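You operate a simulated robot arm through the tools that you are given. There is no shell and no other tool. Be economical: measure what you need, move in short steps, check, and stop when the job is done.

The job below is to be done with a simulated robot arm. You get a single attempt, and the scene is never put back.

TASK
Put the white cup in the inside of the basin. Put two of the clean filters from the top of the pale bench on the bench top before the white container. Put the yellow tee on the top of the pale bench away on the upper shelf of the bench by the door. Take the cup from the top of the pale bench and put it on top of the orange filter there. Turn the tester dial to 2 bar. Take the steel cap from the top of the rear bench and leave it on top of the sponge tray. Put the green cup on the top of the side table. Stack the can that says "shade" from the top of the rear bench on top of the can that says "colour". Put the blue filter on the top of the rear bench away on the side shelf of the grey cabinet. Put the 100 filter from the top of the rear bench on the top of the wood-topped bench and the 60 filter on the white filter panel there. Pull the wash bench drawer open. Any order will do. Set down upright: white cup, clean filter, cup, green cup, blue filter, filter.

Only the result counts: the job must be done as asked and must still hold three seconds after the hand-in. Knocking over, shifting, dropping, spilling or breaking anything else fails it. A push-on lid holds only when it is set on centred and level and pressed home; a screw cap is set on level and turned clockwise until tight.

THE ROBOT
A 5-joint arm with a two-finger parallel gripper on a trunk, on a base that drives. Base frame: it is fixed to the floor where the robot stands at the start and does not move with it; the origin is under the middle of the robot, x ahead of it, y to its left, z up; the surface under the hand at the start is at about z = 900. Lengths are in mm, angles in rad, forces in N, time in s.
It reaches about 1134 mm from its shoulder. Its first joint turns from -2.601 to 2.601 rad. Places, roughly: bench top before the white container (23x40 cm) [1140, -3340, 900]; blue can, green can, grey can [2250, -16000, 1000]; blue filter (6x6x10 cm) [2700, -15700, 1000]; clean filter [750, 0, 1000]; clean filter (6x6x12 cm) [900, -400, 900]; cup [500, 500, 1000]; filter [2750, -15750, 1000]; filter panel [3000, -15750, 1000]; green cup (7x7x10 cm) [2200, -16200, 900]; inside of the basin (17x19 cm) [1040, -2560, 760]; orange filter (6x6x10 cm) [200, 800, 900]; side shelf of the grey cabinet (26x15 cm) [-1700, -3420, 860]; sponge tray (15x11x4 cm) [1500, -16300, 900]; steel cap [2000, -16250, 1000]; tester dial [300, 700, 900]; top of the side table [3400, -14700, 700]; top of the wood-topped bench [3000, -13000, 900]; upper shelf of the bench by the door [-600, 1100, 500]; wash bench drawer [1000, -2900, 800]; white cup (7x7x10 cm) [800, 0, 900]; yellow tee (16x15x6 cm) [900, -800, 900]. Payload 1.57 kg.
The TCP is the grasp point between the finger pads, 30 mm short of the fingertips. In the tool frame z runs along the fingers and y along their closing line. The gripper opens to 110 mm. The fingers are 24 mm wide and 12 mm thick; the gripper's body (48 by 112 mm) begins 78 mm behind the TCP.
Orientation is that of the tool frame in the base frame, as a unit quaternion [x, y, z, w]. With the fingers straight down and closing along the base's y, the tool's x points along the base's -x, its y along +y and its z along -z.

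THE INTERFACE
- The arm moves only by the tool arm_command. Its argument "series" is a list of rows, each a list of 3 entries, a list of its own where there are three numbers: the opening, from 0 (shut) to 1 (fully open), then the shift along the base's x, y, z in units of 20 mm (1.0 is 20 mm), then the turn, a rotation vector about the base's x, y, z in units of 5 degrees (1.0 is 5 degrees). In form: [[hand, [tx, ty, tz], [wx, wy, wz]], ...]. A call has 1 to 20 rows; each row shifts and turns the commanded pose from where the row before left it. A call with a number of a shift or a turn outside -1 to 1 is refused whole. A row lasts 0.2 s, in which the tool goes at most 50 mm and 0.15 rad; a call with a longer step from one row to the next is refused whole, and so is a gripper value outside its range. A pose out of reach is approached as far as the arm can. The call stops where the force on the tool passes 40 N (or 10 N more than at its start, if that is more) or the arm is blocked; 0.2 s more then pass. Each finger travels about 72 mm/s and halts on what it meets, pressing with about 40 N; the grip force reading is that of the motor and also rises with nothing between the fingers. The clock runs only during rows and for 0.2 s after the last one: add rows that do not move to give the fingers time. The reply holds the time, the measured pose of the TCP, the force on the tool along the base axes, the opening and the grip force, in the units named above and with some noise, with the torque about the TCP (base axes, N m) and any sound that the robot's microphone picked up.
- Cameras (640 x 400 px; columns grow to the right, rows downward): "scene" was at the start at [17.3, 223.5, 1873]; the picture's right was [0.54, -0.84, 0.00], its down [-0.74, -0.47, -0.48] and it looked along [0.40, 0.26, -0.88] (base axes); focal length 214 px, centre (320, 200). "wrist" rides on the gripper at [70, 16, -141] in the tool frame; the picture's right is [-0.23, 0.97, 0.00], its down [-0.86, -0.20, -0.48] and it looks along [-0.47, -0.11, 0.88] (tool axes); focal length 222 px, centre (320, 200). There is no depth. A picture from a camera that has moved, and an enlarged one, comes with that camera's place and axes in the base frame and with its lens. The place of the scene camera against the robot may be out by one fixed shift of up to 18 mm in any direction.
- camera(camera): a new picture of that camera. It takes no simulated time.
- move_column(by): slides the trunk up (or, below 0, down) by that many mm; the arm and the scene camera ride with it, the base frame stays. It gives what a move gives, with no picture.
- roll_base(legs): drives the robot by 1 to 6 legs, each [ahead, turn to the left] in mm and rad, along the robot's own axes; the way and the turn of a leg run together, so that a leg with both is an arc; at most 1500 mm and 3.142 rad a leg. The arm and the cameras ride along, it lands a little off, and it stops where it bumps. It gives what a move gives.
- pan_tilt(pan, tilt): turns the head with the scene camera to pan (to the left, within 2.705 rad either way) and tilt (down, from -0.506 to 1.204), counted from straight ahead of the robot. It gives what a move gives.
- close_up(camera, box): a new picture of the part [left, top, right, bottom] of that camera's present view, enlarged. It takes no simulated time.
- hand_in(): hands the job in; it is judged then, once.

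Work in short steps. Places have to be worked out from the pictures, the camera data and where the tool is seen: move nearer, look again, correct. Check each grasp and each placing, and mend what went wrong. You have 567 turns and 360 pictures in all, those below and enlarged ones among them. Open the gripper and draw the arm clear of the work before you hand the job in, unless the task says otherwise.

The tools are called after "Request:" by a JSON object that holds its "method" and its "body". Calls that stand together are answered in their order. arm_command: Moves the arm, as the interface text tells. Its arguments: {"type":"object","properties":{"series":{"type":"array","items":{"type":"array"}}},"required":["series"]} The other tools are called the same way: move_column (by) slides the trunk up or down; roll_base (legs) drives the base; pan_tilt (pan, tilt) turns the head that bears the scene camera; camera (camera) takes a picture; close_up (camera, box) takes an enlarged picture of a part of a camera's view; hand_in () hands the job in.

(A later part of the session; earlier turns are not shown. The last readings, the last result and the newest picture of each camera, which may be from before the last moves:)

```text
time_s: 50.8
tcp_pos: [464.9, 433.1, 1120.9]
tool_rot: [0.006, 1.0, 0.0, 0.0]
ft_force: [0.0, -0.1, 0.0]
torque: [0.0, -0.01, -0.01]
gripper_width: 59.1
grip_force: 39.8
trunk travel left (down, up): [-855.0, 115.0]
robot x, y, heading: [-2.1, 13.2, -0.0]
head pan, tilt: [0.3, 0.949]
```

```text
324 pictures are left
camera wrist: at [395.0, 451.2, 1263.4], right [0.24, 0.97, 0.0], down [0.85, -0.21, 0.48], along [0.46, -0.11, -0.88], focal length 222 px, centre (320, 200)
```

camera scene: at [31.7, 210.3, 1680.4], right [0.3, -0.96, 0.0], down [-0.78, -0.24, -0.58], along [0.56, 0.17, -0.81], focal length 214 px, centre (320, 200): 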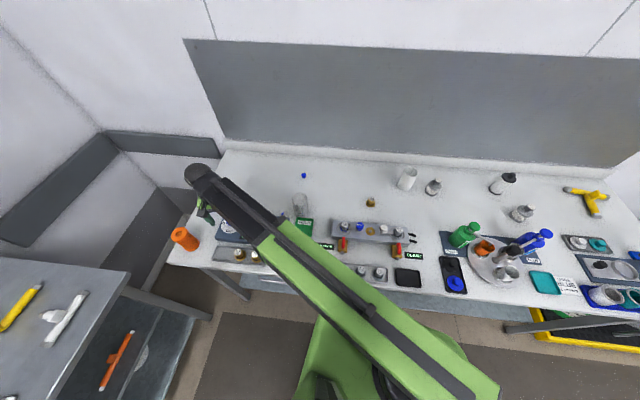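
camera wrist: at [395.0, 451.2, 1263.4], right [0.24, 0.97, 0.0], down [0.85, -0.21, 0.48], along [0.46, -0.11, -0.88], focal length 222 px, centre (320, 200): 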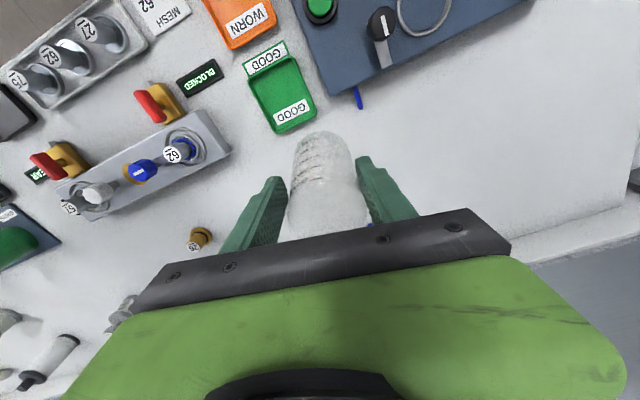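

Cup held. Move toward the orange filter (~(208,788)) stopping short for a look.

Request:
{"method": "arm_command", "body": {"series": [[0, [-0.5, 1, 0], [0, 0, 0]], [0, [-0.5, 1, 0], [0, 0, 0]], [0, [-0.7, 1, 0], [0, 0, 0]], [0, [-0.7, 1, 0], [0, 0, 0]], [0, [-0.7, 1, 0], [0, 0, 0]], [0, [-0.8, 1, 0], [0, 0, 0]], [0, [-0.8, 1, 0], [0, 0, 0]], [0, [-0.8, 1, 0], [0, 0, 0]], [0, [-0.8, 1, 0], [0, 0, 0]], [0, [-0.9, 1, 0], [0, 0, 0]], [0, [-0.9, 1, 0], [0, 0, 0]], [0, [-0.9, 1, 0], [0, 0, 0]], [0, [-0.9, 1, 0], [0, 0, 0]], [0, [-0.9, 0.8, 0], [0, 0, 0]]]}}

Request:
{"method": "camera", "body": {"camera": "wrist"}}

```text
time_s: 53.8
tcp_pos: [247.8, 710.0, 1121.4]
tool_rot: [0.007, 1.0, 0.0, 0.0]
ft_force: [-0.8, -0.7, -0.6]
torque: [-0.01, -0.03, 0.0]
gripper_width: 59.1
grip_force: 40.0
trunk travel left (down, up): [-855.0, 115.0]
robot x, y, heading: [-6.4, 12.4, 0.001]
head pan, tilt: [0.3, 0.949]
```

```text
323 pictures are left
camera wrist: at [177.3, 727.4, 1263.3], right [0.24, 0.97, 0.0], down [0.85, -0.21, 0.48], along [0.47, -0.11, -0.88], focal length 222 px, centre (320, 200)
```

wrist: 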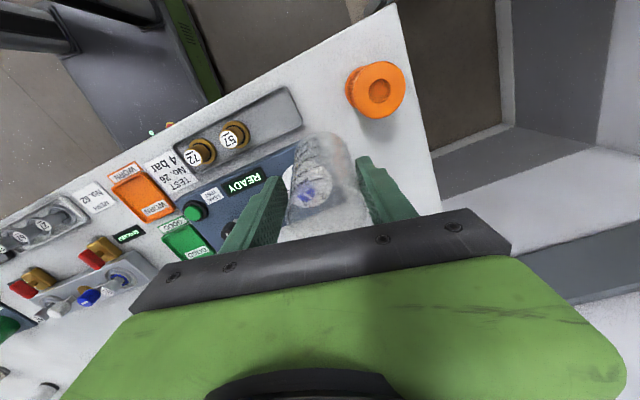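

Request:
{"method": "close_up", "body": {"camera": "wrist", "box": [330, 40, 430, 140]}}

```text
4.00 times, centred on (380, 90) of wrist
camera zoom: at [177.3, 727.4, 1263.3], right [0.24, 0.97, 0.0], down [0.85, -0.21, 0.48], along [0.47, -0.11, -0.88], focal length 888 px, centre (80, 640)
```

zoom: 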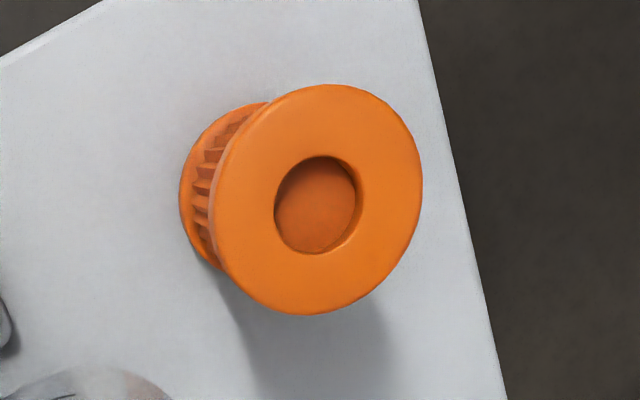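

Filter top centre ≈ (204.5, 788), z≈1000. Move the cup over it at the present height.

Request:
{"method": "arm_command", "body": {"series": [[0, [-0.54, 0.98, 0], [0, 0, 0]], [0, [-0.54, 0.98, 0], [0, 0, 0]], [0, [-0.54, 0.97, 0], [0, 0, 0]], [0, [-0.54, 0.97, 0], [0, 0, 0]], [0, [0, 0, 0], [0, 0, 0]]]}}

Request:
{"method": "move_column", "body": {"by": -48}}

Request:
{"method": "camera", "body": {"camera": "wrist"}}

Request:
{"method": "pan_tilt", "body": {"pan": 1.2, "tilt": 0.9}}

Request:
{"method": "camera", "body": {"camera": "scene"}}

```text
time_s: 55.0
tcp_pos: [203.7, 786.1, 1121.5]
tool_rot: [0.005, 1.0, 0.0, 0.0]
ft_force: [-0.3, -0.7, 0.7]
torque: [-0.03, 0.0, 0.01]
gripper_width: 58.9
grip_force: 40.6
trunk travel left (down, up): [-855.0, 115.0]
robot x, y, heading: [-3.1, 12.8, -0.002]
head pan, tilt: [0.3, 0.949]
```

```text
time_s: 55.9
tcp_pos: [203.4, 783.6, 1073.6]
tool_rot: [0.006, 1.0, 0.002, 0.001]
ft_force: [-0.8, -0.8, 0.8]
torque: [0.09, 0.0, 0.01]
gripper_width: 0.1
grip_force: 21.4
trunk travel left (down, up): [-807.0, 163.0]
robot x, y, heading: [-3.5, 13.6, 0.001]
head pan, tilt: [0.3, 0.949]
```

```text
321 pictures are left
camera wrist: at [133.8, 802.0, 1216.5], right [0.24, 0.97, 0.0], down [0.85, -0.21, 0.48], along [0.47, -0.11, -0.88], focal length 222 px, centre (320, 200)
```

wrist: 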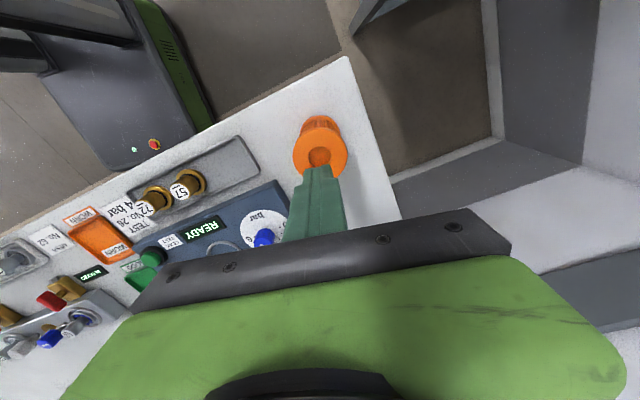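

```text
time_s: 57.1
tcp_pos: [204.7, 786.8, 1074.3]
tool_rot: [0.006, 1.0, 0.0, 0.001]
ft_force: [-0.4, -0.2, -0.5]
torque: [-0.02, -0.01, 0.0]
gripper_width: 0.0
grip_force: 21.4
trunk travel left (down, up): [-807.0, 163.0]
robot x, y, heading: [-2.8, 10.1, -0.001]
head pan, tilt: [1.201, 0.901]
```

```text
320 pictures are left
camera scene: at [-10.6, 259.1, 1773.1], right [0.93, -0.36, 0.0], down [-0.28, -0.73, -0.62], along [0.22, 0.58, -0.78], focal length 214 px, centre (320, 200)
```

scene: 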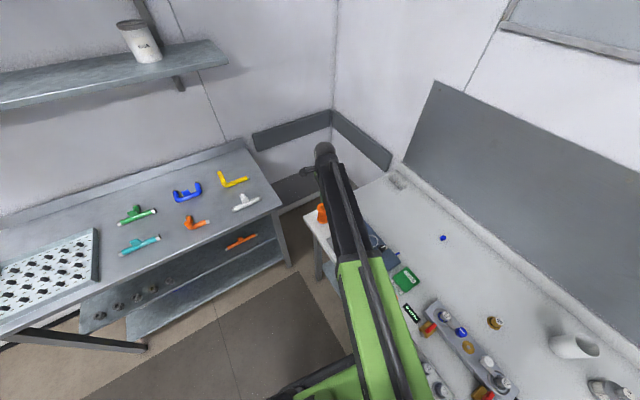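

The cup has left the gripper. I see something translucent at the back of the bench; zoom in.

Request:
{"method": "close_up", "body": {"camera": "scene", "box": [290, 150, 450, 250]}}

Request:
{"method": "close_up", "body": {"camera": "wrist", "box": [260, 80, 380, 200]}}

```text
4.00 times, centred on (370, 200) of scene
camera zoom: at [-10.6, 259.1, 1773.1], right [0.93, -0.36, 0.0], down [-0.28, -0.73, -0.62], along [0.22, 0.58, -0.78], focal length 858 px, centre (120, 200)
```

zoom: 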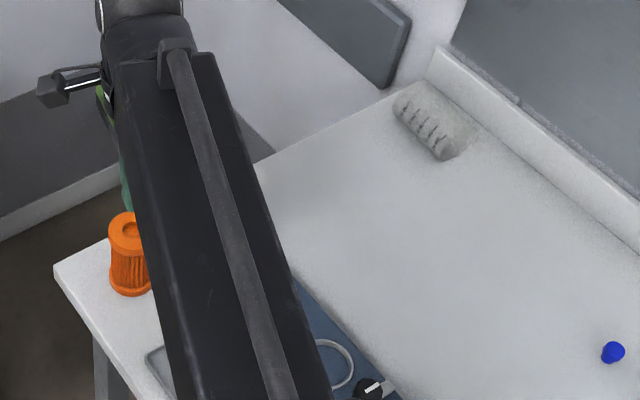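

```text
3.33 times, centred on (320, 140) of wrist
camera zoom: at [134.3, 803.9, 1215.4], right [0.24, 0.97, 0.0], down [0.85, -0.21, 0.48], along [0.46, -0.11, -0.88], focal length 740 px, centre (320, 400)
```

zoom: 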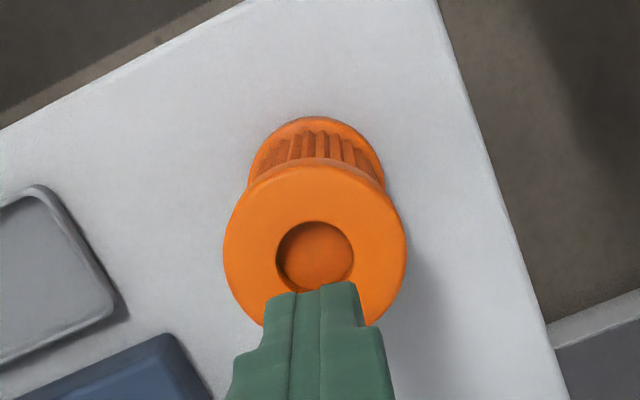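

The cup evidently had slipped in the grip, so its base struck the filter, and it now lies on its side at the back-left corner of the bench. Raise and go look at it with the wrist camera.

Request:
{"method": "move_column", "body": {"by": 60}}

Request:
{"method": "arm_command", "body": {"series": [[0.5, [1, 0, 0], [0, 0, 0]], [0.5, [1, 0, 0], [0, 0, 0]], [0.5, [1, 0, 0], [0, 0, 0]], [1, [1, 0, 0], [0, 0, 0]], [1, [1, 0, 0], [0, 0, 0]], [1, [1, 0, 0], [0, 0, 0]], [1, [1, 0, 0], [0, 0, 0]], [1, [1, 0, 0], [0, 0, 0]], [1, [1, 0, 0], [0, 0, 0]], [1, [1, 0, 0], [0, 0, 0]], [1, [1, 0, 0], [0, 0, 0]], [1, [1, 0, 0], [0, 0, 0]], [1, [1, 0, 0], [0, 0, 0]], [1, [1, 0, 0], [0, 0, 0]], [1, [1, 0, 0], [0, 0, 0]], [1, [1, 0, 0], [0, 0, 0]], [1, [1, 0, 0], [0, 0, 0]]]}}

Request:
{"method": "camera", "body": {"camera": "wrist"}}

```text
time_s: 58.1
tcp_pos: [205.0, 787.3, 1132.8]
tool_rot: [0.006, 1.0, 0.0, 0.0]
ft_force: [0.4, -0.4, 0.4]
torque: [-0.04, 0.03, -0.01]
gripper_width: 0.0
grip_force: 21.5
trunk travel left (down, up): [-867.0, 103.0]
robot x, y, heading: [-2.3, 13.8, 0.0]
head pan, tilt: [1.201, 0.901]
```

```text
time_s: 61.7
tcp_pos: [532.5, 767.0, 1134.3]
tool_rot: [0.006, 1.0, 0.001, 0.001]
ft_force: [-0.1, 0.3, 0.0]
torque: [0.01, -0.03, 0.0]
gripper_width: 109.8
grip_force: 0.1
out of reach, approached as far as the arm can: row 16, 17
trunk travel left (down, up): [-867.0, 103.0]
robot x, y, heading: [-1.0, 12.7, 0.002]
head pan, tilt: [1.201, 0.901]
```

```text
317 pictures are left
camera wrist: at [462.4, 784.1, 1275.3], right [0.24, 0.97, 0.0], down [0.85, -0.21, 0.48], along [0.47, -0.11, -0.88], focal length 222 px, centre (320, 200)
```

wrist: 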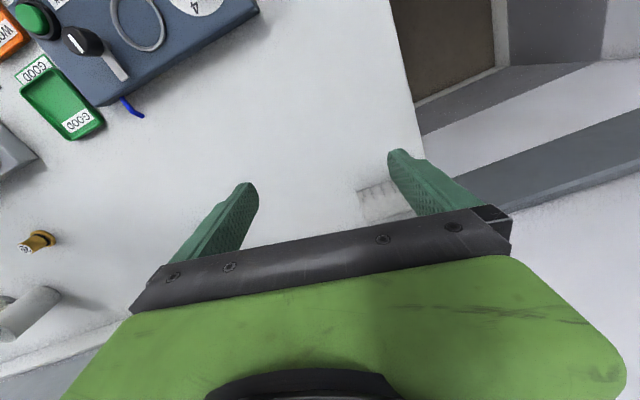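

Max radius with fingers down is ~924 mm from the robot axis, so I must move the base. Look down at the robot's own footprint and the bench edge.

Request:
{"method": "pan_tilt", "body": {"pan": 0.4, "tilt": 1.2}}

Request:
{"method": "camera", "body": {"camera": "scene"}}

Request:
{"method": "pan_tilt", "body": {"pan": 2.6, "tilt": 1.2}}

Request:
{"method": "camera", "body": {"camera": "scene"}}

Request:
{"method": "pan_tilt", "body": {"pan": -0.8, "tilt": 1.2}}

Request:
{"method": "camera", "body": {"camera": "scene"}}

```text
time_s: 62.8
tcp_pos: [532.0, 767.9, 1133.2]
tool_rot: [0.007, 1.0, 0.001, 0.002]
ft_force: [-0.1, 0.6, -0.5]
torque: [-0.01, 0.02, 0.0]
gripper_width: 110.0
grip_force: 0.0
trunk travel left (down, up): [-867.0, 103.0]
robot x, y, heading: [-2.5, 10.6, 0.003]
head pan, tilt: [0.4, 1.201]
```

```text
316 pictures are left
camera scene: at [13.8, 210.6, 1813.3], right [0.39, -0.92, 0.0], down [-0.86, -0.36, -0.36], along [0.33, 0.14, -0.93], focal length 214 px, centre (320, 200)
```

scene: 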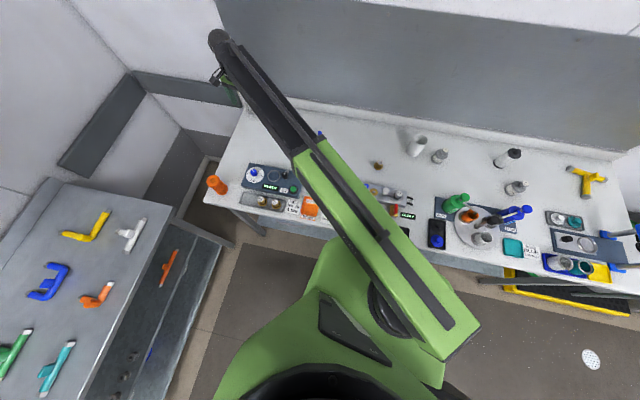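

```text
time_s: 64.9
tcp_pos: [531.8, 768.1, 1133.9]
tool_rot: [0.007, 1.0, 0.001, 0.001]
ft_force: [-0.3, -0.3, 0.3]
torque: [-0.02, 0.0, 0.0]
gripper_width: 110.1
grip_force: 0.1
trunk travel left (down, up): [-867.0, 103.0]
robot x, y, heading: [-4.7, 11.2, 0.0]
head pan, tilt: [2.601, 1.201]
```

```text
315 pictures are left
camera scene: at [-85.6, 217.5, 1813.2], right [0.51, 0.86, 0.0], down [0.8, -0.48, -0.36], along [-0.31, 0.19, -0.93], focal length 214 px, centre (320, 200)
```

scene: 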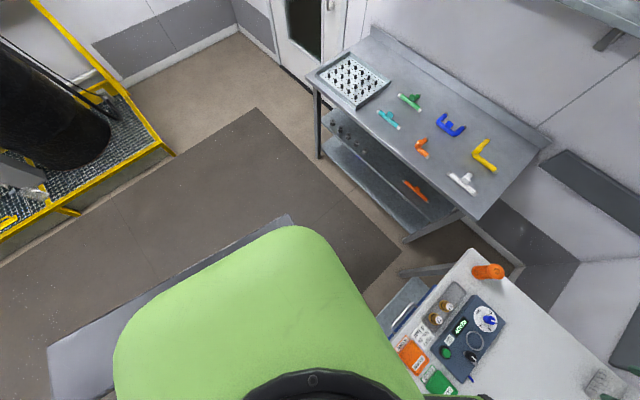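

```text
time_s: 67.8
tcp_pos: [530.8, 768.7, 1134.3]
tool_rot: [0.006, 1.0, 0.001, 0.001]
ft_force: [-0.5, 0.7, 0.2]
torque: [0.03, 0.03, 0.01]
gripper_width: 110.2
grip_force: 0.1
trunk travel left (down, up): [-867.0, 103.0]
robot x, y, heading: [-3.2, 13.3, -0.001]
head pan, tilt: [-0.799, 1.201]
```

```text
314 pictures are left
camera scene: at [1.3, 148.7, 1813.2], right [-0.72, -0.7, 0.0], down [-0.65, 0.67, -0.36], along [0.25, -0.26, -0.93], focal length 214 px, centre (320, 200)
```

scene: 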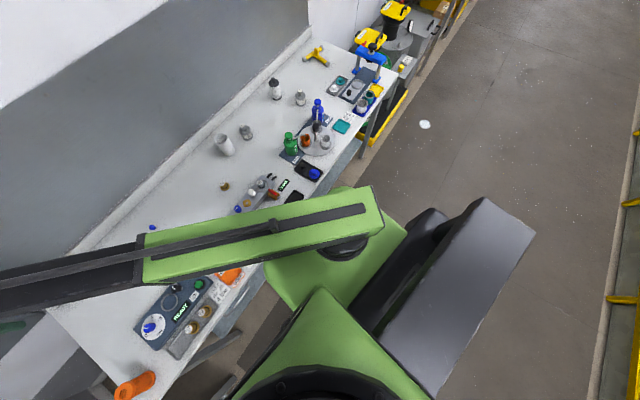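

Retract the arm to a compact radius before driving.

Request:
{"method": "arm_command", "body": {"series": [[1, [-0.65, -1, 0], [0, 0, 0]], [1, [-0.65, -1, 0], [0, 0, 0]], [1, [-0.65, -1, 0], [0, 0, 0]], [1, [-0.65, -1, 0], [0, 0, 0]], [1, [-0.65, -1, 0], [0, 0, 0]], [1, [-0.65, -1, 0], [0, 0, 0]], [1, [-0.65, -1, 0], [0, 0, 0]], [1, [-0.65, -1, 0], [0, 0, 0]], [1, [-0.65, -1, 0], [0, 0, 0]], [1, [-0.65, -1, 0], [0, 0, 0]], [1, [-0.65, -1, 0], [0, 0, 0]], [1, [-0.65, -1, 0], [0, 0, 0]]]}}

Request:
{"method": "roll_base", "body": {"legs": [[-300, 0]]}}

Request:
{"method": "camera", "body": {"camera": "scene"}}

Request:
{"method": "camera", "body": {"camera": "wrist"}}

```text
time_s: 70.4
tcp_pos: [373.6, 526.3, 1133.5]
tool_rot: [0.006, 1.0, 0.001, 0.001]
ft_force: [-0.6, 0.2, 0.2]
torque: [-0.02, -0.01, 0.01]
gripper_width: 110.0
grip_force: 0.1
trunk travel left (down, up): [-867.0, 103.0]
robot x, y, heading: [-0.7, 10.6, 0.002]
head pan, tilt: [-0.799, 1.201]
```

```text
time_s: 72.4
tcp_pos: [71.0, 527.8, 1135.1]
tool_rot: [0.005, 1.0, 0.0, 0.001]
ft_force: [-0.5, 0.4, 0.4]
torque: [-0.03, -0.03, 0.0]
gripper_width: 109.6
grip_force: 0.1
trunk travel left (down, up): [-867.0, 103.0]
robot x, y, heading: [-304.8, 9.3, -0.001]
head pan, tilt: [-0.799, 1.201]
```

```text
313 pictures are left
camera scene: at [-303.7, 148.2, 1813.2], right [-0.72, -0.7, 0.0], down [-0.65, 0.67, -0.36], along [0.25, -0.26, -0.93], focal length 214 px, centre (320, 200)
```

scene: 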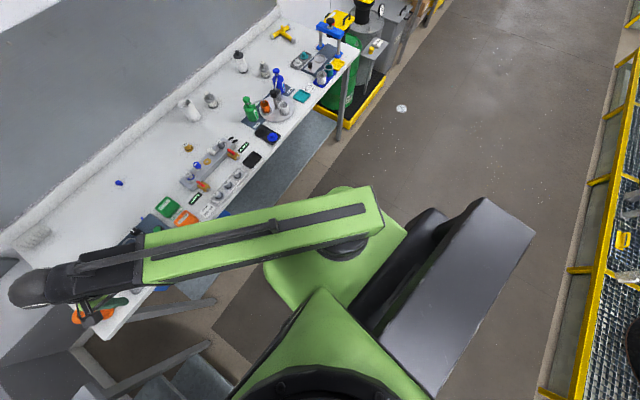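

```text
312 pictures are left
camera wrist: at [0.7, 544.3, 1275.7], right [0.24, 0.97, 0.0], down [0.85, -0.21, 0.48], along [0.47, -0.11, -0.88], focal length 222 px, centre (320, 200)
```

wrist: 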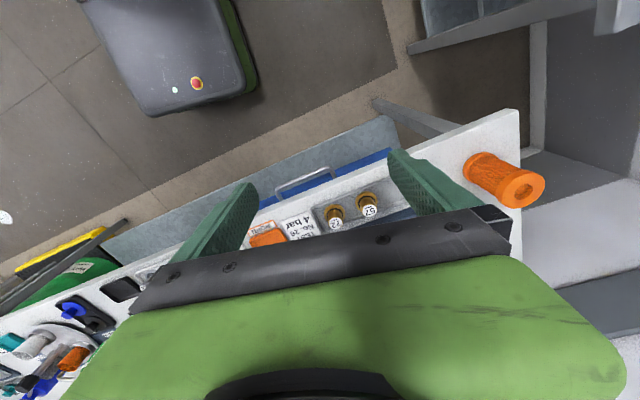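

Base footprint seems ~285 mm ahead, ±255 mm wide. Back a little more, shift +350 mm in y via two turns and return to x≈-40.

Request:
{"method": "roll_base", "body": {"legs": [[-250, 0], [0, 1.571], [350, 0], [0, -1.571]]}}

Request:
{"method": "pan_tilt", "body": {"pan": 0.3, "tilt": 1.0}}

Request:
{"method": "camera", "body": {"camera": "scene"}}

```text
time_s: 83.8
tcp_pos: [-189.1, 869.9, 1134.1]
tool_rot: [0.005, 1.0, 0.0, 0.0]
ft_force: [0.0, 0.3, -0.3]
torque: [-0.06, -0.01, -0.01]
gripper_width: 110.0
grip_force: 0.1
trunk travel left (down, up): [-867.0, 103.0]
robot x, y, heading: [-567.7, 353.0, 0.01]
head pan, tilt: [-0.799, 1.201]
```

```text
time_s: 85.2
tcp_pos: [-189.2, 869.4, 1134.3]
tool_rot: [0.006, 1.0, 0.001, 0.0]
ft_force: [-0.2, -0.1, 0.1]
torque: [-0.01, 0.02, -0.03]
gripper_width: 110.0
grip_force: 0.1
trunk travel left (down, up): [-867.0, 103.0]
robot x, y, heading: [-562.5, 352.1, 0.008]
head pan, tilt: [0.3, 1.0]
```

```text
311 pictures are left
camera scene: at [-536.0, 549.5, 1825.8], right [0.3, -0.95, 0.0], down [-0.8, -0.26, -0.54], along [0.51, 0.16, -0.84], focal length 214 px, centre (320, 200)
```

scene: 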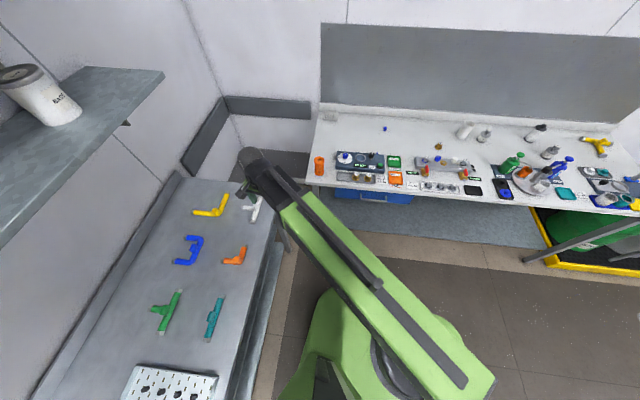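

Clear. Drive ahead 510 mm.

Request:
{"method": "roll_base", "body": {"legs": [[510, 0]]}}

Request:
{"method": "arm_command", "body": {"series": [[1, [1, -0.2, 0], [0, 0, 0]], [1, [1, -0.2, 0], [0, 0, 0]], [1, [1, -0.2, 0], [0, 0, 0]], [1, [1, -0.2, 0], [0, 0, 0]], [1, [1, -0.2, 0], [0, 0, 0]], [1, [1, -0.2, 0], [0, 0, 0]], [1, [1, -0.2, 0], [0, 0, 0]], [1, [1, -0.2, 0], [0, 0, 0]], [1, [1, -0.2, 0], [0, 0, 0]], [1, [1, -0.2, 0], [0, 0, 0]], [1, [1, -0.2, 0], [0, 0, 0]], [1, [1, -0.2, 0], [0, 0, 0]]]}}

Request:
{"method": "camera", "body": {"camera": "wrist"}}

```text
time_s: 88.2
tcp_pos: [332.2, 865.3, 1133.5]
tool_rot: [0.012, 1.0, 0.0, 0.001]
ft_force: [0.1, -0.5, -0.6]
torque: [-0.02, 0.04, 0.0]
gripper_width: 109.9
grip_force: 0.1
trunk travel left (down, up): [-867.0, 103.0]
robot x, y, heading: [-48.9, 355.1, -0.003]
head pan, tilt: [0.3, 1.0]
```

```text
time_s: 90.8
tcp_pos: [570.2, 817.6, 1133.6]
tool_rot: [0.012, 1.0, 0.0, 0.0]
ft_force: [-0.1, 0.6, 0.4]
torque: [0.01, 0.01, 0.01]
gripper_width: 110.0
grip_force: 0.0
trunk travel left (down, up): [-867.0, 103.0]
robot x, y, heading: [-53.1, 351.5, -0.006]
head pan, tilt: [0.3, 1.0]
```

```text
310 pictures are left
camera wrist: at [500.6, 836.2, 1275.3], right [0.25, 0.97, 0.0], down [0.85, -0.22, 0.48], along [0.46, -0.12, -0.88], focal length 222 px, centre (320, 200)
```

wrist: 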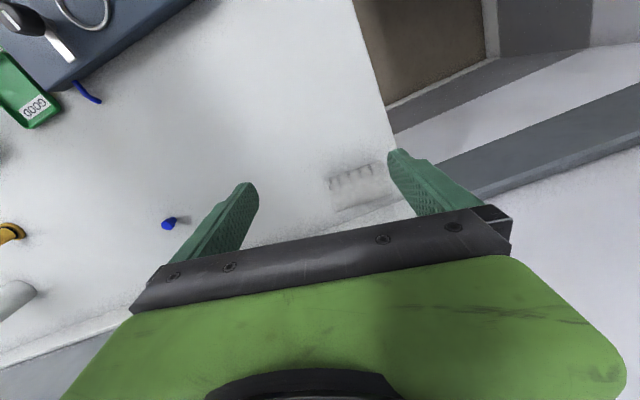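

Request:
{"method": "close_up", "body": {"camera": "wrist", "box": [300, 140, 430, 230]}}

Request:
{"method": "close_up", "body": {"camera": "scene", "box": [180, 40, 340, 140]}}

```text
4.44 times, centred on (365, 185) of wrist
camera zoom: at [500.6, 836.2, 1275.3], right [0.25, 0.97, 0.0], down [0.85, -0.22, 0.48], along [0.46, -0.12, -0.88], focal length 987 px, centre (120, 267)
```

zoom: 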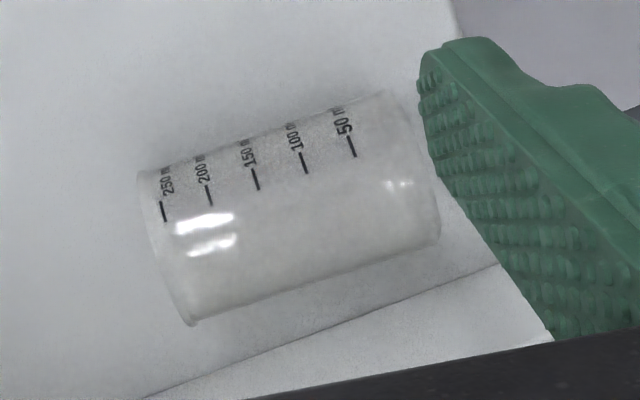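

```text
4.00 times, centred on (260, 90) of scene
camera zoom: at [-19.6, 550.4, 1825.9], right [0.29, -0.96, 0.0], down [-0.81, -0.25, -0.54], along [0.52, 0.16, -0.84], focal length 858 px, centre (560, 640)
```

zoom: 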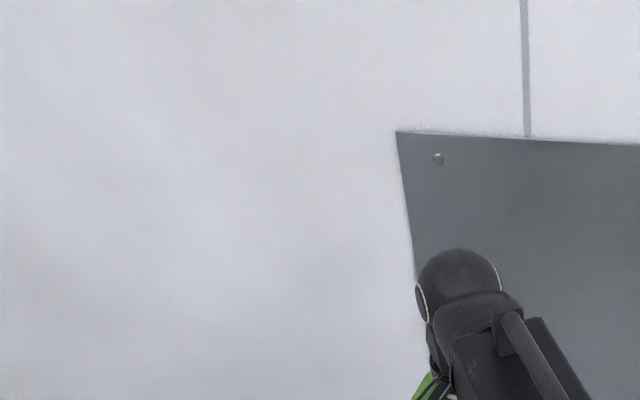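

The cup lies with its axis ≈ along y: rim at (677,809), base at (669,907). I'll turn the gripper to close along x, over its middle.

Request:
{"method": "arm_command", "body": {"series": [[0.8, [0.3, 0.118, 0], [0, 0, -1]], [0.8, [0.3, 0.118, 0], [0, 0, -1]], [0.8, [0.3, 0.118, 0], [0, 0, -1]], [0.8, [0.3, 0.118, 0], [0, 0, -1]], [0.8, [0.3, 0.118, 0], [0, 0, -1]], [0.8, [0.3, 0.118, 0], [0, 0, -1]], [0.8, [0.3, 0.118, 0], [0, 0, -1]], [0.8, [0.3, 0.118, 0], [0, 0, -1]], [0.8, [0.3, 0.118, 0], [0, 0, -1]], [0.8, [0.3, 0.118, 0], [0, 0, -1]], [0.8, [0.3, 0.118, 0], [0, 0, -1]], [0.8, [0.3, 0.118, 0], [0, 0, -1]], [0.8, [0.3, 0.118, 0], [0, 0, -1]], [0.8, [0.3, 0.118, 0], [0, 0, -1]], [0.8, [0.3, 0.118, 0], [0, 0, -1]], [0.8, [0.3, 0.118, 0], [0, 0, -1]], [0.8, [0.3, 0.118, 0], [0, 0, -1]]]}}

Request:
{"method": "camera", "body": {"camera": "wrist"}}

```text
time_s: 94.4
tcp_pos: [674.1, 859.2, 1133.1]
tool_rot: [0.685, 0.729, 0.0, 0.0]
ft_force: [-0.4, 0.0, 0.7]
torque: [0.02, 0.0, 0.02]
gripper_width: 88.1
grip_force: 0.0
trunk travel left (down, up): [-867.0, 103.0]
robot x, y, heading: [-52.1, 352.0, 0.003]
head pan, tilt: [0.3, 1.0]
```

```text
307 pictures are left
camera wrist: at [685.8, 930.0, 1275.4], right [0.99, -0.17, 0.0], down [-0.15, -0.87, 0.48], along [-0.08, -0.47, -0.88], focal length 222 px, centre (320, 200)
```

wrist: 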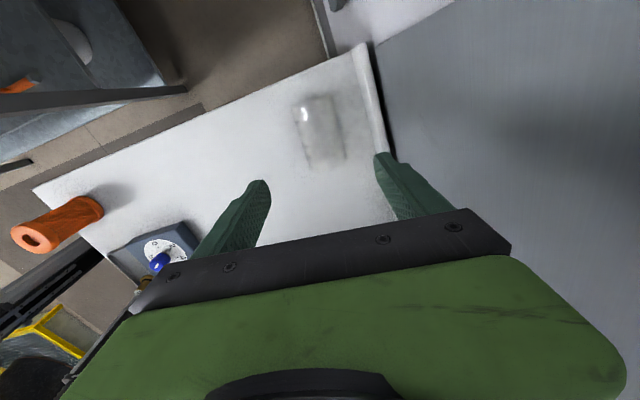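

Request:
{"method": "close_up", "body": {"camera": "wrist", "box": [260, 80, 380, 190]}}

```text
3.64 times, centred on (320, 135) of wrist
camera zoom: at [685.8, 930.0, 1275.4], right [0.99, -0.17, 0.0], down [-0.15, -0.87, 0.48], along [-0.08, -0.47, -0.88], focal length 808 px, centre (320, 436)
```

zoom: 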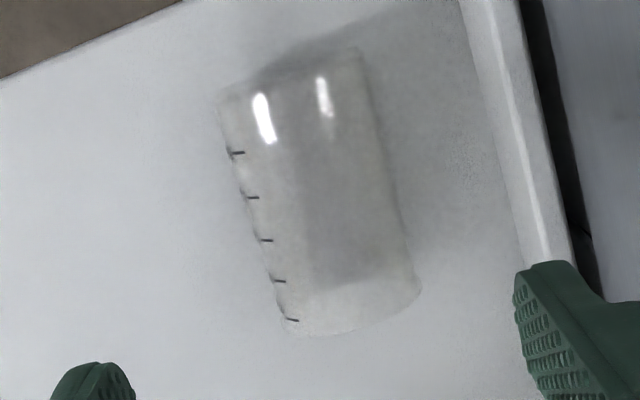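

Aligned (closing direction ~5°). Lower to z≈936 and grip.

Request:
{"method": "move_column", "body": {"by": -197}}

Request:
{"method": "arm_command", "body": {"series": [[0, [0, 0, 0], [0, 0, 0]], [0, [0, 0, 0], [0, 0, 0]], [0, [0, 0, 0], [0, 0, 0]], [0, [0, 0, 0], [0, 0, 0]], [0, [0, 0, 0], [0, 0, 0]]]}}

Request:
{"method": "move_column", "body": {"by": 60}}

Request:
{"method": "camera", "body": {"camera": "wrist"}}

```text
time_s: 96.5
tcp_pos: [674.3, 858.0, 936.1]
tool_rot: [0.684, 0.73, 0.0, -0.001]
ft_force: [-0.7, -0.3, -0.3]
torque: [0.0, 0.0, 0.01]
gripper_width: 88.0
grip_force: 0.0
trunk travel left (down, up): [-670.0, 300.0]
robot x, y, heading: [-53.2, 351.1, -0.004]
head pan, tilt: [0.3, 1.0]
```

```text
time_s: 97.7
tcp_pos: [674.3, 857.8, 936.1]
tool_rot: [0.684, 0.729, 0.0, 0.0]
ft_force: [-0.2, -0.1, -0.6]
torque: [-0.01, 0.03, 0.0]
gripper_width: 62.6
grip_force: 40.4
trunk travel left (down, up): [-670.0, 300.0]
robot x, y, heading: [-53.6, 354.3, -0.005]
head pan, tilt: [0.3, 1.0]
```

```text
time_s: 98.7
tcp_pos: [674.5, 858.2, 997.3]
tool_rot: [0.683, 0.73, 0.0, -0.001]
ft_force: [-0.3, -0.1, -0.9]
torque: [-0.03, -0.03, -0.01]
gripper_width: 61.9
grip_force: 40.2
trunk travel left (down, up): [-730.0, 240.0]
robot x, y, heading: [-51.8, 351.6, -0.006]
head pan, tilt: [0.3, 1.0]
```

```text
305 pictures are left
camera wrist: at [685.6, 930.0, 1138.3], right [0.99, -0.16, 0.0], down [-0.14, -0.87, 0.48], along [-0.08, -0.47, -0.88], focal length 222 px, centre (320, 200)
```

wrist: 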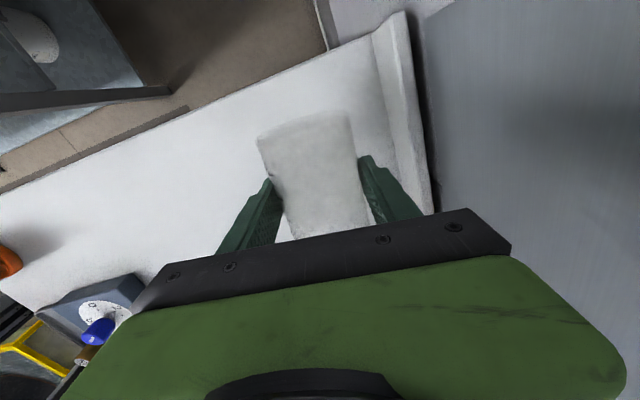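

Held firmly (61.9 mm). Raise, then retract while spinning +115° so the cup's base points inward toward the robot.

Request:
{"method": "move_column", "body": {"by": 150}}

Request:
{"method": "arm_command", "body": {"series": [[0, [-0.53, -0.49, 0], [0, 0, 1]], [0, [-0.53, -0.49, 0], [0, 0, 1]], [0, [-0.53, -0.49, 0], [0, 0, 1]], [0, [-0.53, -0.49, 0], [0, 0, 1]], [0, [-0.53, -0.49, 0], [0, 0, 1]], [0, [-0.53, -0.49, 0], [0, 0, 1]], [0, [-0.53, -0.49, 0], [0, 0, 1]], [0, [-0.53, -0.49, 0], [0, 0, 1]], [0, [-0.53, -0.49, 0], [0, 0, 1]], [0, [-0.53, -0.49, 0], [0, 0, 1]], [0, [-0.53, -0.49, 0], [0, 0, 1]], [0, [-0.53, -0.49, 0], [0, 0, 1]], [0, [-0.53, -0.49, 0], [0, 0, 1]], [0, [-0.53, -0.49, 0], [0, 0, 1]], [0, [-0.53, -0.49, 0], [0, 0, 1]], [0, [-0.53, -0.49, 0], [0, 0, 1]], [0, [-0.53, -0.49, 0], [0, 0, 1]], [0, [-0.53, -0.49, 0], [0, 0, 1]], [0, [-0.53, -0.49, 0], [0, 0, 1]], [0, [-0.53, -0.49, 0], [0, 0, 1]]]}}

Request:
{"method": "roll_base", "body": {"legs": [[-465, 0]]}}

Request:
{"method": "camera", "body": {"camera": "wrist"}}

```text
time_s: 100.5
tcp_pos: [674.8, 860.1, 1146.6]
tool_rot: [0.684, 0.73, 0.0, 0.0]
ft_force: [0.2, -0.1, -0.6]
torque: [0.01, 0.03, -0.03]
gripper_width: 61.4
grip_force: 39.5
trunk travel left (down, up): [-880.0, 90.0]
robot x, y, heading: [-49.9, 350.7, -0.0]
head pan, tilt: [0.3, 1.0]
```

```text
time_s: 104.7
tcp_pos: [463.2, 662.9, 1146.5]
tool_rot: [-0.119, 0.993, 0.0, 0.0]
ft_force: [0.2, -0.5, -0.3]
torque: [0.0, 0.02, -0.03]
gripper_width: 61.5
grip_force: 40.3
trunk travel left (down, up): [-880.0, 90.0]
robot x, y, heading: [-50.1, 354.4, -0.009]
head pan, tilt: [0.3, 1.0]
```

```text
time_s: 107.5
tcp_pos: [-12.5, 665.4, 1147.6]
tool_rot: [-0.119, 0.993, 0.0, 0.0]
ft_force: [-0.4, 0.9, 0.3]
torque: [0.02, -0.03, -0.02]
gripper_width: 61.1
grip_force: 40.3
trunk travel left (down, up): [-880.0, 90.0]
robot x, y, heading: [-526.3, 353.2, -0.004]
head pan, tilt: [0.3, 1.0]
```

```text
304 pictures are left
camera wrist: at [-84.0, 664.9, 1288.8], right [-0.01, 1.0, 0.0], down [0.88, 0.01, 0.48], along [0.48, 0.0, -0.88], focal length 222 px, centre (320, 200)
```

wrist: 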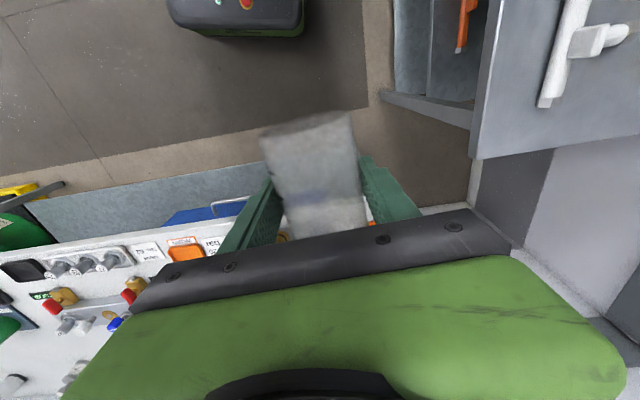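

Cup still held, base pointing inward. Spin another 17.5° so fingers close tangentially, then begin tilting the tool outward along an arc about the wrist (pivot ≈250 mm above TCP).

Request:
{"method": "arm_command", "body": {"series": [[0, [0, 0, 0], [0, 0, 0.9]], [0, [0, 0, 0], [0, 0, 0.9]], [0, [0, 0, 0], [0, 0, 0.9]], [0, [0, 0, 0], [0, 0, 0.8]], [0, [0.744, 0.452, 0.03], [0.415, -0.684, 0]], [0, [0.742, 0.45, 0.09], [0.415, -0.684, 0]], [0, [0.735, 0.446, 0.15], [0.415, -0.684, 0]], [0, [0.722, 0.439, 0.21], [0.415, -0.684, 0]], [0, [0.71, 0.431, 0.27], [0.415, -0.684, 0]], [0, [0.693, 0.42, 0.33], [0.415, -0.684, 0]]]}}

Request:
{"method": "camera", "body": {"camera": "wrist"}}

```text
time_s: 109.7
tcp_pos: [75.2, 716.6, 1167.5]
tool_rot: [-0.263, 0.942, 0.056, 0.201]
ft_force: [-0.1, 0.4, -1.2]
torque: [-0.02, -0.01, 0.04]
gripper_width: 61.5
grip_force: 39.8
trunk travel left (down, up): [-880.0, 90.0]
robot x, y, heading: [-527.4, 358.1, -0.003]
head pan, tilt: [0.3, 1.0]
```

```text
303 pictures are left
camera wrist: at [-36.3, 668.7, 1268.4], right [-0.33, 0.94, 0.09], down [0.6, 0.13, 0.79], along [0.73, 0.31, -0.61], focal length 222 px, centre (320, 200)
```

wrist: 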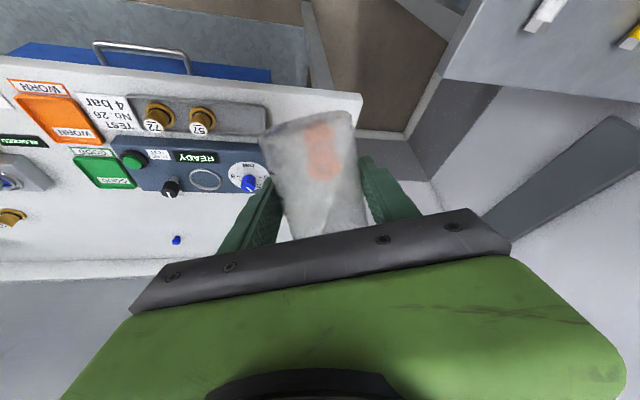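

Working as modelled. Continue tilting to horizontal.

Request:
{"method": "arm_command", "body": {"series": [[0, [0.671, 0.407, 0.38], [0.415, -0.684, 0]], [0, [0.646, 0.392, 0.435], [0.415, -0.684, 0]], [0, [0.62, 0.376, 0.49], [0.415, -0.684, 0]], [0, [0.59, 0.358, 0.54], [0.415, -0.684, 0]], [0, [0.556, 0.337, 0.585], [0.415, -0.684, 0]], [0, [0.517, 0.314, 0.63], [0.415, -0.684, 0]], [0, [0.479, 0.291, 0.67], [0.415, -0.684, 0]], [0, [0.436, 0.265, 0.705], [0.415, -0.684, 0]], [0, [0.393, 0.239, 0.74], [0.415, -0.684, 0]], [0, [0.35, 0.213, 0.77], [0.415, -0.684, 0]], [0, [0.304, 0.184, 0.8], [0.415, -0.684, 0]], [0, [0.257, 0.156, 0.82], [0.415, -0.684, 0]], [0, [0.205, 0.125, 0.84], [0.415, -0.684, 0]], [0, [0.154, 0.093, 0.855], [0.415, -0.684, 0]], [0, [0.103, 0.062, 0.865], [0.415, -0.684, 0]], [0, [0.051, 0.031, 0.87], [0.415, -0.684, 0]], [0, [0.01, 0, 0.435], [0.2, -0.33, 0]]]}}

Request:
{"method": "camera", "body": {"camera": "wrist"}}

Request:
{"method": "camera", "body": {"camera": "scene"}}

```text
time_s: 113.3
tcp_pos: [202.0, 793.9, 1381.1]
tool_rot: [-0.191, 0.687, 0.187, 0.675]
ft_force: [-0.4, 0.6, 0.0]
torque: [0.01, 0.01, 0.0]
gripper_width: 61.1
grip_force: 40.3
out of reach, approached as far as the arm can: row 5, 9, 15, 17
trunk travel left (down, up): [-880.0, 90.0]
robot x, y, heading: [-525.9, 355.9, -0.005]
head pan, tilt: [0.3, 1.0]
```

```text
302 pictures are left
camera wrist: at [71.1, 735.0, 1313.6], right [-0.5, 0.84, 0.23], down [-0.29, -0.41, 0.86], along [0.82, 0.36, 0.45], focal length 222 px, centre (320, 200)
```

wrist: 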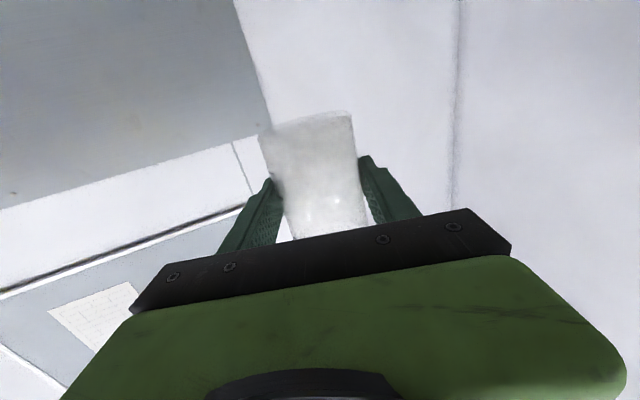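

```text
301 pictures are left
camera scene: at [-493.7, 552.4, 1838.8], right [0.29, -0.96, 0.0], down [-0.8, -0.25, -0.54], along [0.52, 0.16, -0.84], focal length 214 px, centre (320, 200)
```

scene: 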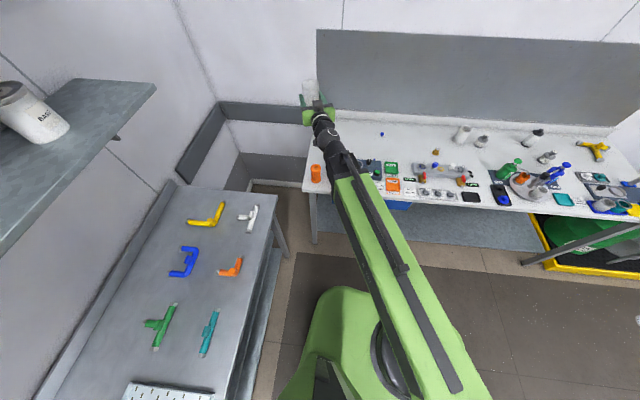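

Tool is horizontal with the cup upright, base down. Fine-align above the filter (204.5,788) and lower to ~20 mm above.

Request:
{"method": "arm_command", "body": {"series": [[0, [0.125, -0.3, 0], [0, 0, -0.08]], [0, [0, 0, 0], [0, 0, 0]]]}}

Request:
{"method": "move_column", "body": {"by": -309}}

Request:
{"method": "pan_tilt", "body": {"pan": 0.4, "tilt": 0.8}}

Request:
{"method": "camera", "body": {"camera": "scene"}}

Request:
{"method": "camera", "body": {"camera": "wrist"}}

```text
time_s: 113.9
tcp_pos: [205.2, 787.9, 1383.8]
tool_rot: [-0.188, 0.683, 0.187, 0.68]
ft_force: [-0.4, -1.0, 0.2]
torque: [0.0, 0.02, 0.01]
gripper_width: 61.2
grip_force: 40.4
out of reach, approached as far as the arm can: row 1
trunk travel left (down, up): [-880.0, 90.0]
robot x, y, heading: [-525.6, 353.0, -0.004]
head pan, tilt: [0.3, 1.0]
```

```text
time_s: 117.0
tcp_pos: [204.5, 787.6, 1074.4]
tool_rot: [-0.189, 0.683, 0.187, 0.68]
ft_force: [-0.4, -0.4, -0.2]
torque: [-0.01, 0.01, 0.0]
gripper_width: 61.3
grip_force: 40.1
trunk travel left (down, up): [-571.0, 399.0]
robot x, y, heading: [-527.1, 353.5, -0.002]
head pan, tilt: [0.3, 1.0]
```

```text
time_s: 117.7
tcp_pos: [205.2, 788.2, 1074.7]
tool_rot: [-0.189, 0.683, 0.188, 0.68]
ft_force: [-0.7, -0.3, -0.6]
torque: [0.01, 0.03, 0.01]
gripper_width: 61.4
grip_force: 40.2
trunk travel left (down, up): [-571.0, 399.0]
robot x, y, heading: [-523.8, 356.8, -0.001]
head pan, tilt: [0.4, 0.799]
```

```text
300 pictures are left
camera scene: at [-485.8, 563.2, 1544.9], right [0.39, -0.92, 0.0], down [-0.66, -0.28, -0.7], along [0.64, 0.27, -0.72], focal length 214 px, centre (320, 200)
```

scene: 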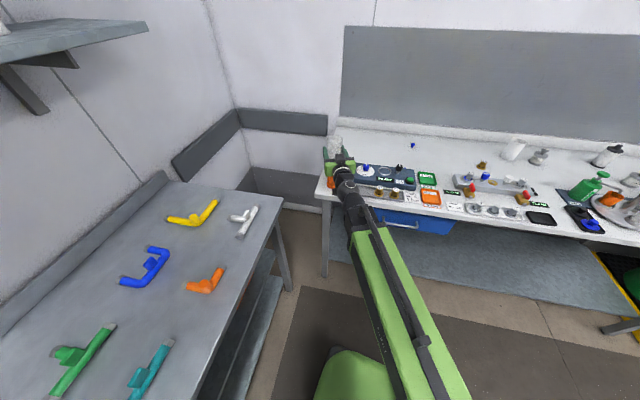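

```text
299 pictures are left
camera wrist: at [74.5, 729.5, 1005.8], right [-0.5, 0.84, 0.23], down [-0.31, -0.41, 0.86], along [0.81, 0.36, 0.46], focal length 222 px, centre (320, 200)
```

wrist: 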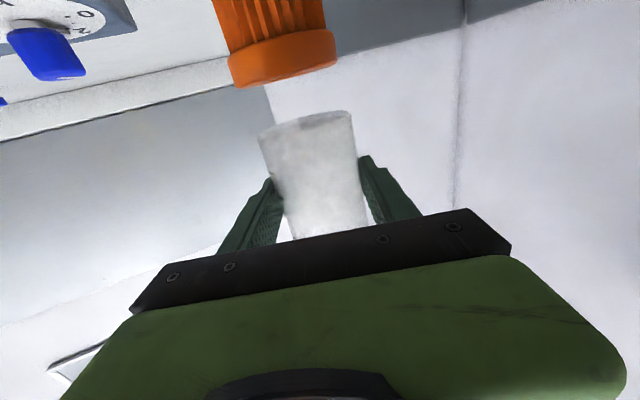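

Zoom to measure alignment.

Request:
{"method": "close_up", "body": {"camera": "wrist", "box": [200, 20, 390, 150]}}

```text
3.08 times, centred on (295, 85) of wrist
camera zoom: at [74.5, 729.5, 1005.8], right [-0.5, 0.84, 0.23], down [-0.31, -0.41, 0.86], along [0.81, 0.36, 0.46], focal length 684 px, centre (397, 554)
```

zoom: 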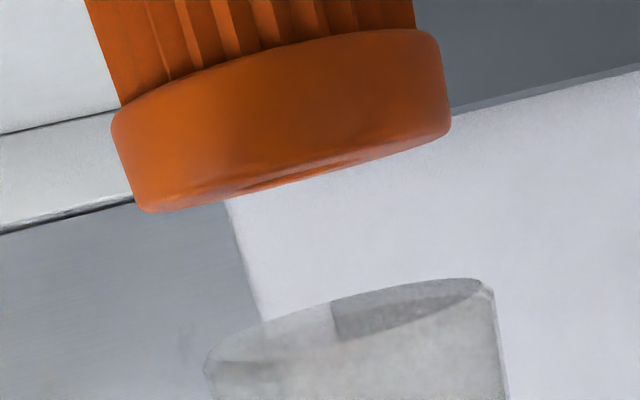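

Offset is ~3 mm; correct it and lower 22 mm.

Request:
{"method": "arm_command", "body": {"series": [[0, [0.07, -0.13, 0], [0, 0, -0.04]], [0, [0, 0, 0], [0, 0, 0]]]}}

Request:
{"method": "move_column", "body": {"by": -21}}

Request:
{"method": "close_up", "body": {"camera": "wrist", "box": [200, 20, 390, 150]}}

```text
time_s: 118.3
tcp_pos: [206.4, 784.8, 1074.7]
tool_rot: [-0.188, 0.684, 0.186, 0.68]
ft_force: [-0.9, 1.1, -0.6]
torque: [0.02, -0.02, 0.0]
gripper_width: 61.1
grip_force: 40.5
trunk travel left (down, up): [-571.0, 399.0]
robot x, y, heading: [-526.0, 357.3, -0.002]
head pan, tilt: [0.4, 0.799]
```

```text
time_s: 119.0
tcp_pos: [207.0, 784.2, 1053.9]
tool_rot: [-0.187, 0.684, 0.186, 0.68]
ft_force: [0.4, 0.1, -0.6]
torque: [0.0, -0.02, -0.01]
gripper_width: 61.4
grip_force: 39.9
trunk travel left (down, up): [-550.0, 420.0]
robot x, y, heading: [-527.6, 357.9, 0.001]
head pan, tilt: [0.4, 0.799]
```

```text
3.08 times, centred on (295, 85) of wrist
camera zoom: at [76.3, 726.9, 984.8], right [-0.49, 0.84, 0.23], down [-0.31, -0.41, 0.86], along [0.81, 0.35, 0.46], focal length 684 px, centre (397, 554)
```

zoom: 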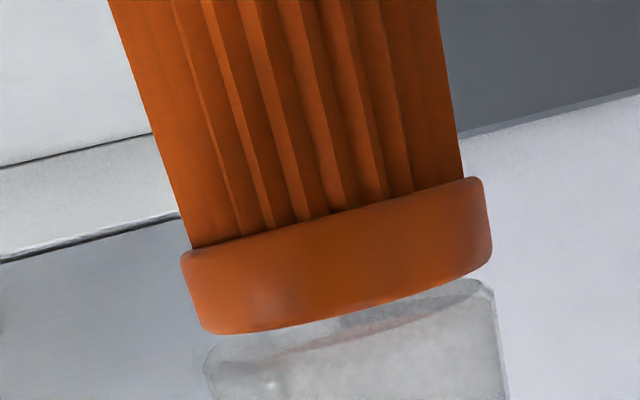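

Nearly touching and centred; lower 4 mm more.

Request:
{"method": "move_column", "body": {"by": -4}}

Request:
{"method": "close_up", "body": {"camera": "wrist", "box": [200, 20, 390, 150]}}

```text
time_s: 119.5
tcp_pos: [206.3, 785.4, 1050.1]
tool_rot: [-0.187, 0.683, 0.186, 0.681]
ft_force: [0.2, 0.4, -0.4]
torque: [0.0, 0.03, 0.0]
gripper_width: 61.2
grip_force: 39.4
trunk travel left (down, up): [-546.0, 424.0]
robot x, y, heading: [-523.0, 350.7, -0.002]
head pan, tilt: [0.4, 0.799]
```

```text
3.08 times, centred on (295, 85) of wrist
camera zoom: at [76.3, 727.0, 980.8], right [-0.49, 0.84, 0.23], down [-0.31, -0.41, 0.86], along [0.81, 0.35, 0.46], focal length 684 px, centre (397, 554)
```

zoom: 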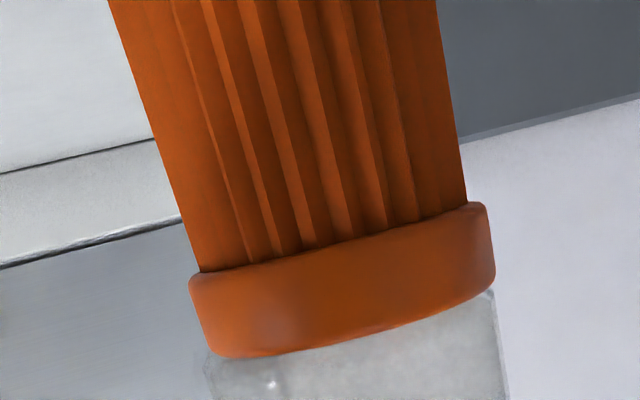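

Request:
{"method": "move_column", "body": {"by": -1.5}}

Request:
{"method": "move_column", "body": {"by": -1}}

Request:
{"method": "close_up", "body": {"camera": "wrist", "box": [200, 20, 390, 150]}}

```text
time_s: 120.0
tcp_pos: [206.7, 785.6, 1048.5]
tool_rot: [-0.187, 0.684, 0.186, 0.681]
ft_force: [-0.6, 1.2, 2.8]
torque: [0.02, -0.04, -0.04]
gripper_width: 61.6
grip_force: 40.5
trunk travel left (down, up): [-544.0, 426.0]
robot x, y, heading: [-530.4, 354.2, -0.002]
head pan, tilt: [0.4, 0.799]
```

```text
time_s: 120.5
tcp_pos: [205.9, 784.3, 1048.3]
tool_rot: [-0.187, 0.684, 0.186, 0.68]
ft_force: [1.0, 0.4, 8.5]
torque: [0.13, -0.09, 0.0]
gripper_width: 61.2
grip_force: 40.2
trunk travel left (down, up): [-543.0, 427.0]
robot x, y, heading: [-527.9, 356.6, -0.01]
head pan, tilt: [0.4, 0.799]
```

```text
3.08 times, centred on (295, 85) of wrist
camera zoom: at [75.9, 726.7, 978.9], right [-0.49, 0.84, 0.23], down [-0.31, -0.41, 0.86], along [0.81, 0.35, 0.46], focal length 684 px, centre (397, 554)
```

zoom: 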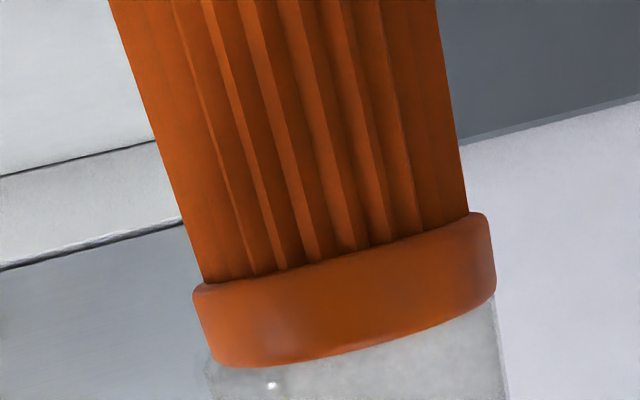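

Contact (8.5 N). Release and retract the tool radially.

Request:
{"method": "arm_command", "body": {"series": [[0.65, [0, 0, 0], [0, 0, 0]], [0.8, [0, 0, 0], [0, 0, 0]], [1, [0, 0, 0], [0, 0, 0]], [1, [0, 0, 0], [0, 0, 0]]]}}

Request:
{"method": "close_up", "body": {"camera": "wrist", "box": [160, 20, 480, 240]}}

```text
time_s: 121.5
tcp_pos: [206.8, 784.6, 1048.0]
tool_rot: [-0.187, 0.684, 0.186, 0.68]
ft_force: [-0.4, 0.5, 0.5]
torque: [0.01, 0.0, 0.0]
gripper_width: 110.1
grip_force: 0.1
trunk travel left (down, up): [-543.0, 427.0]
robot x, y, heading: [-525.6, 352.0, -0.005]
head pan, tilt: [0.4, 0.799]
```

```text
1.82 times, centred on (320, 130) of wrist
camera zoom: at [76.3, 727.0, 978.3], right [-0.49, 0.84, 0.23], down [-0.31, -0.41, 0.86], along [0.81, 0.35, 0.46], focal length 404 px, centre (320, 327)
```

zoom: 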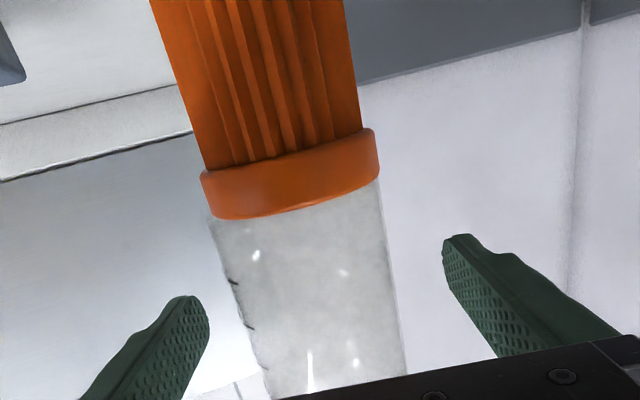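

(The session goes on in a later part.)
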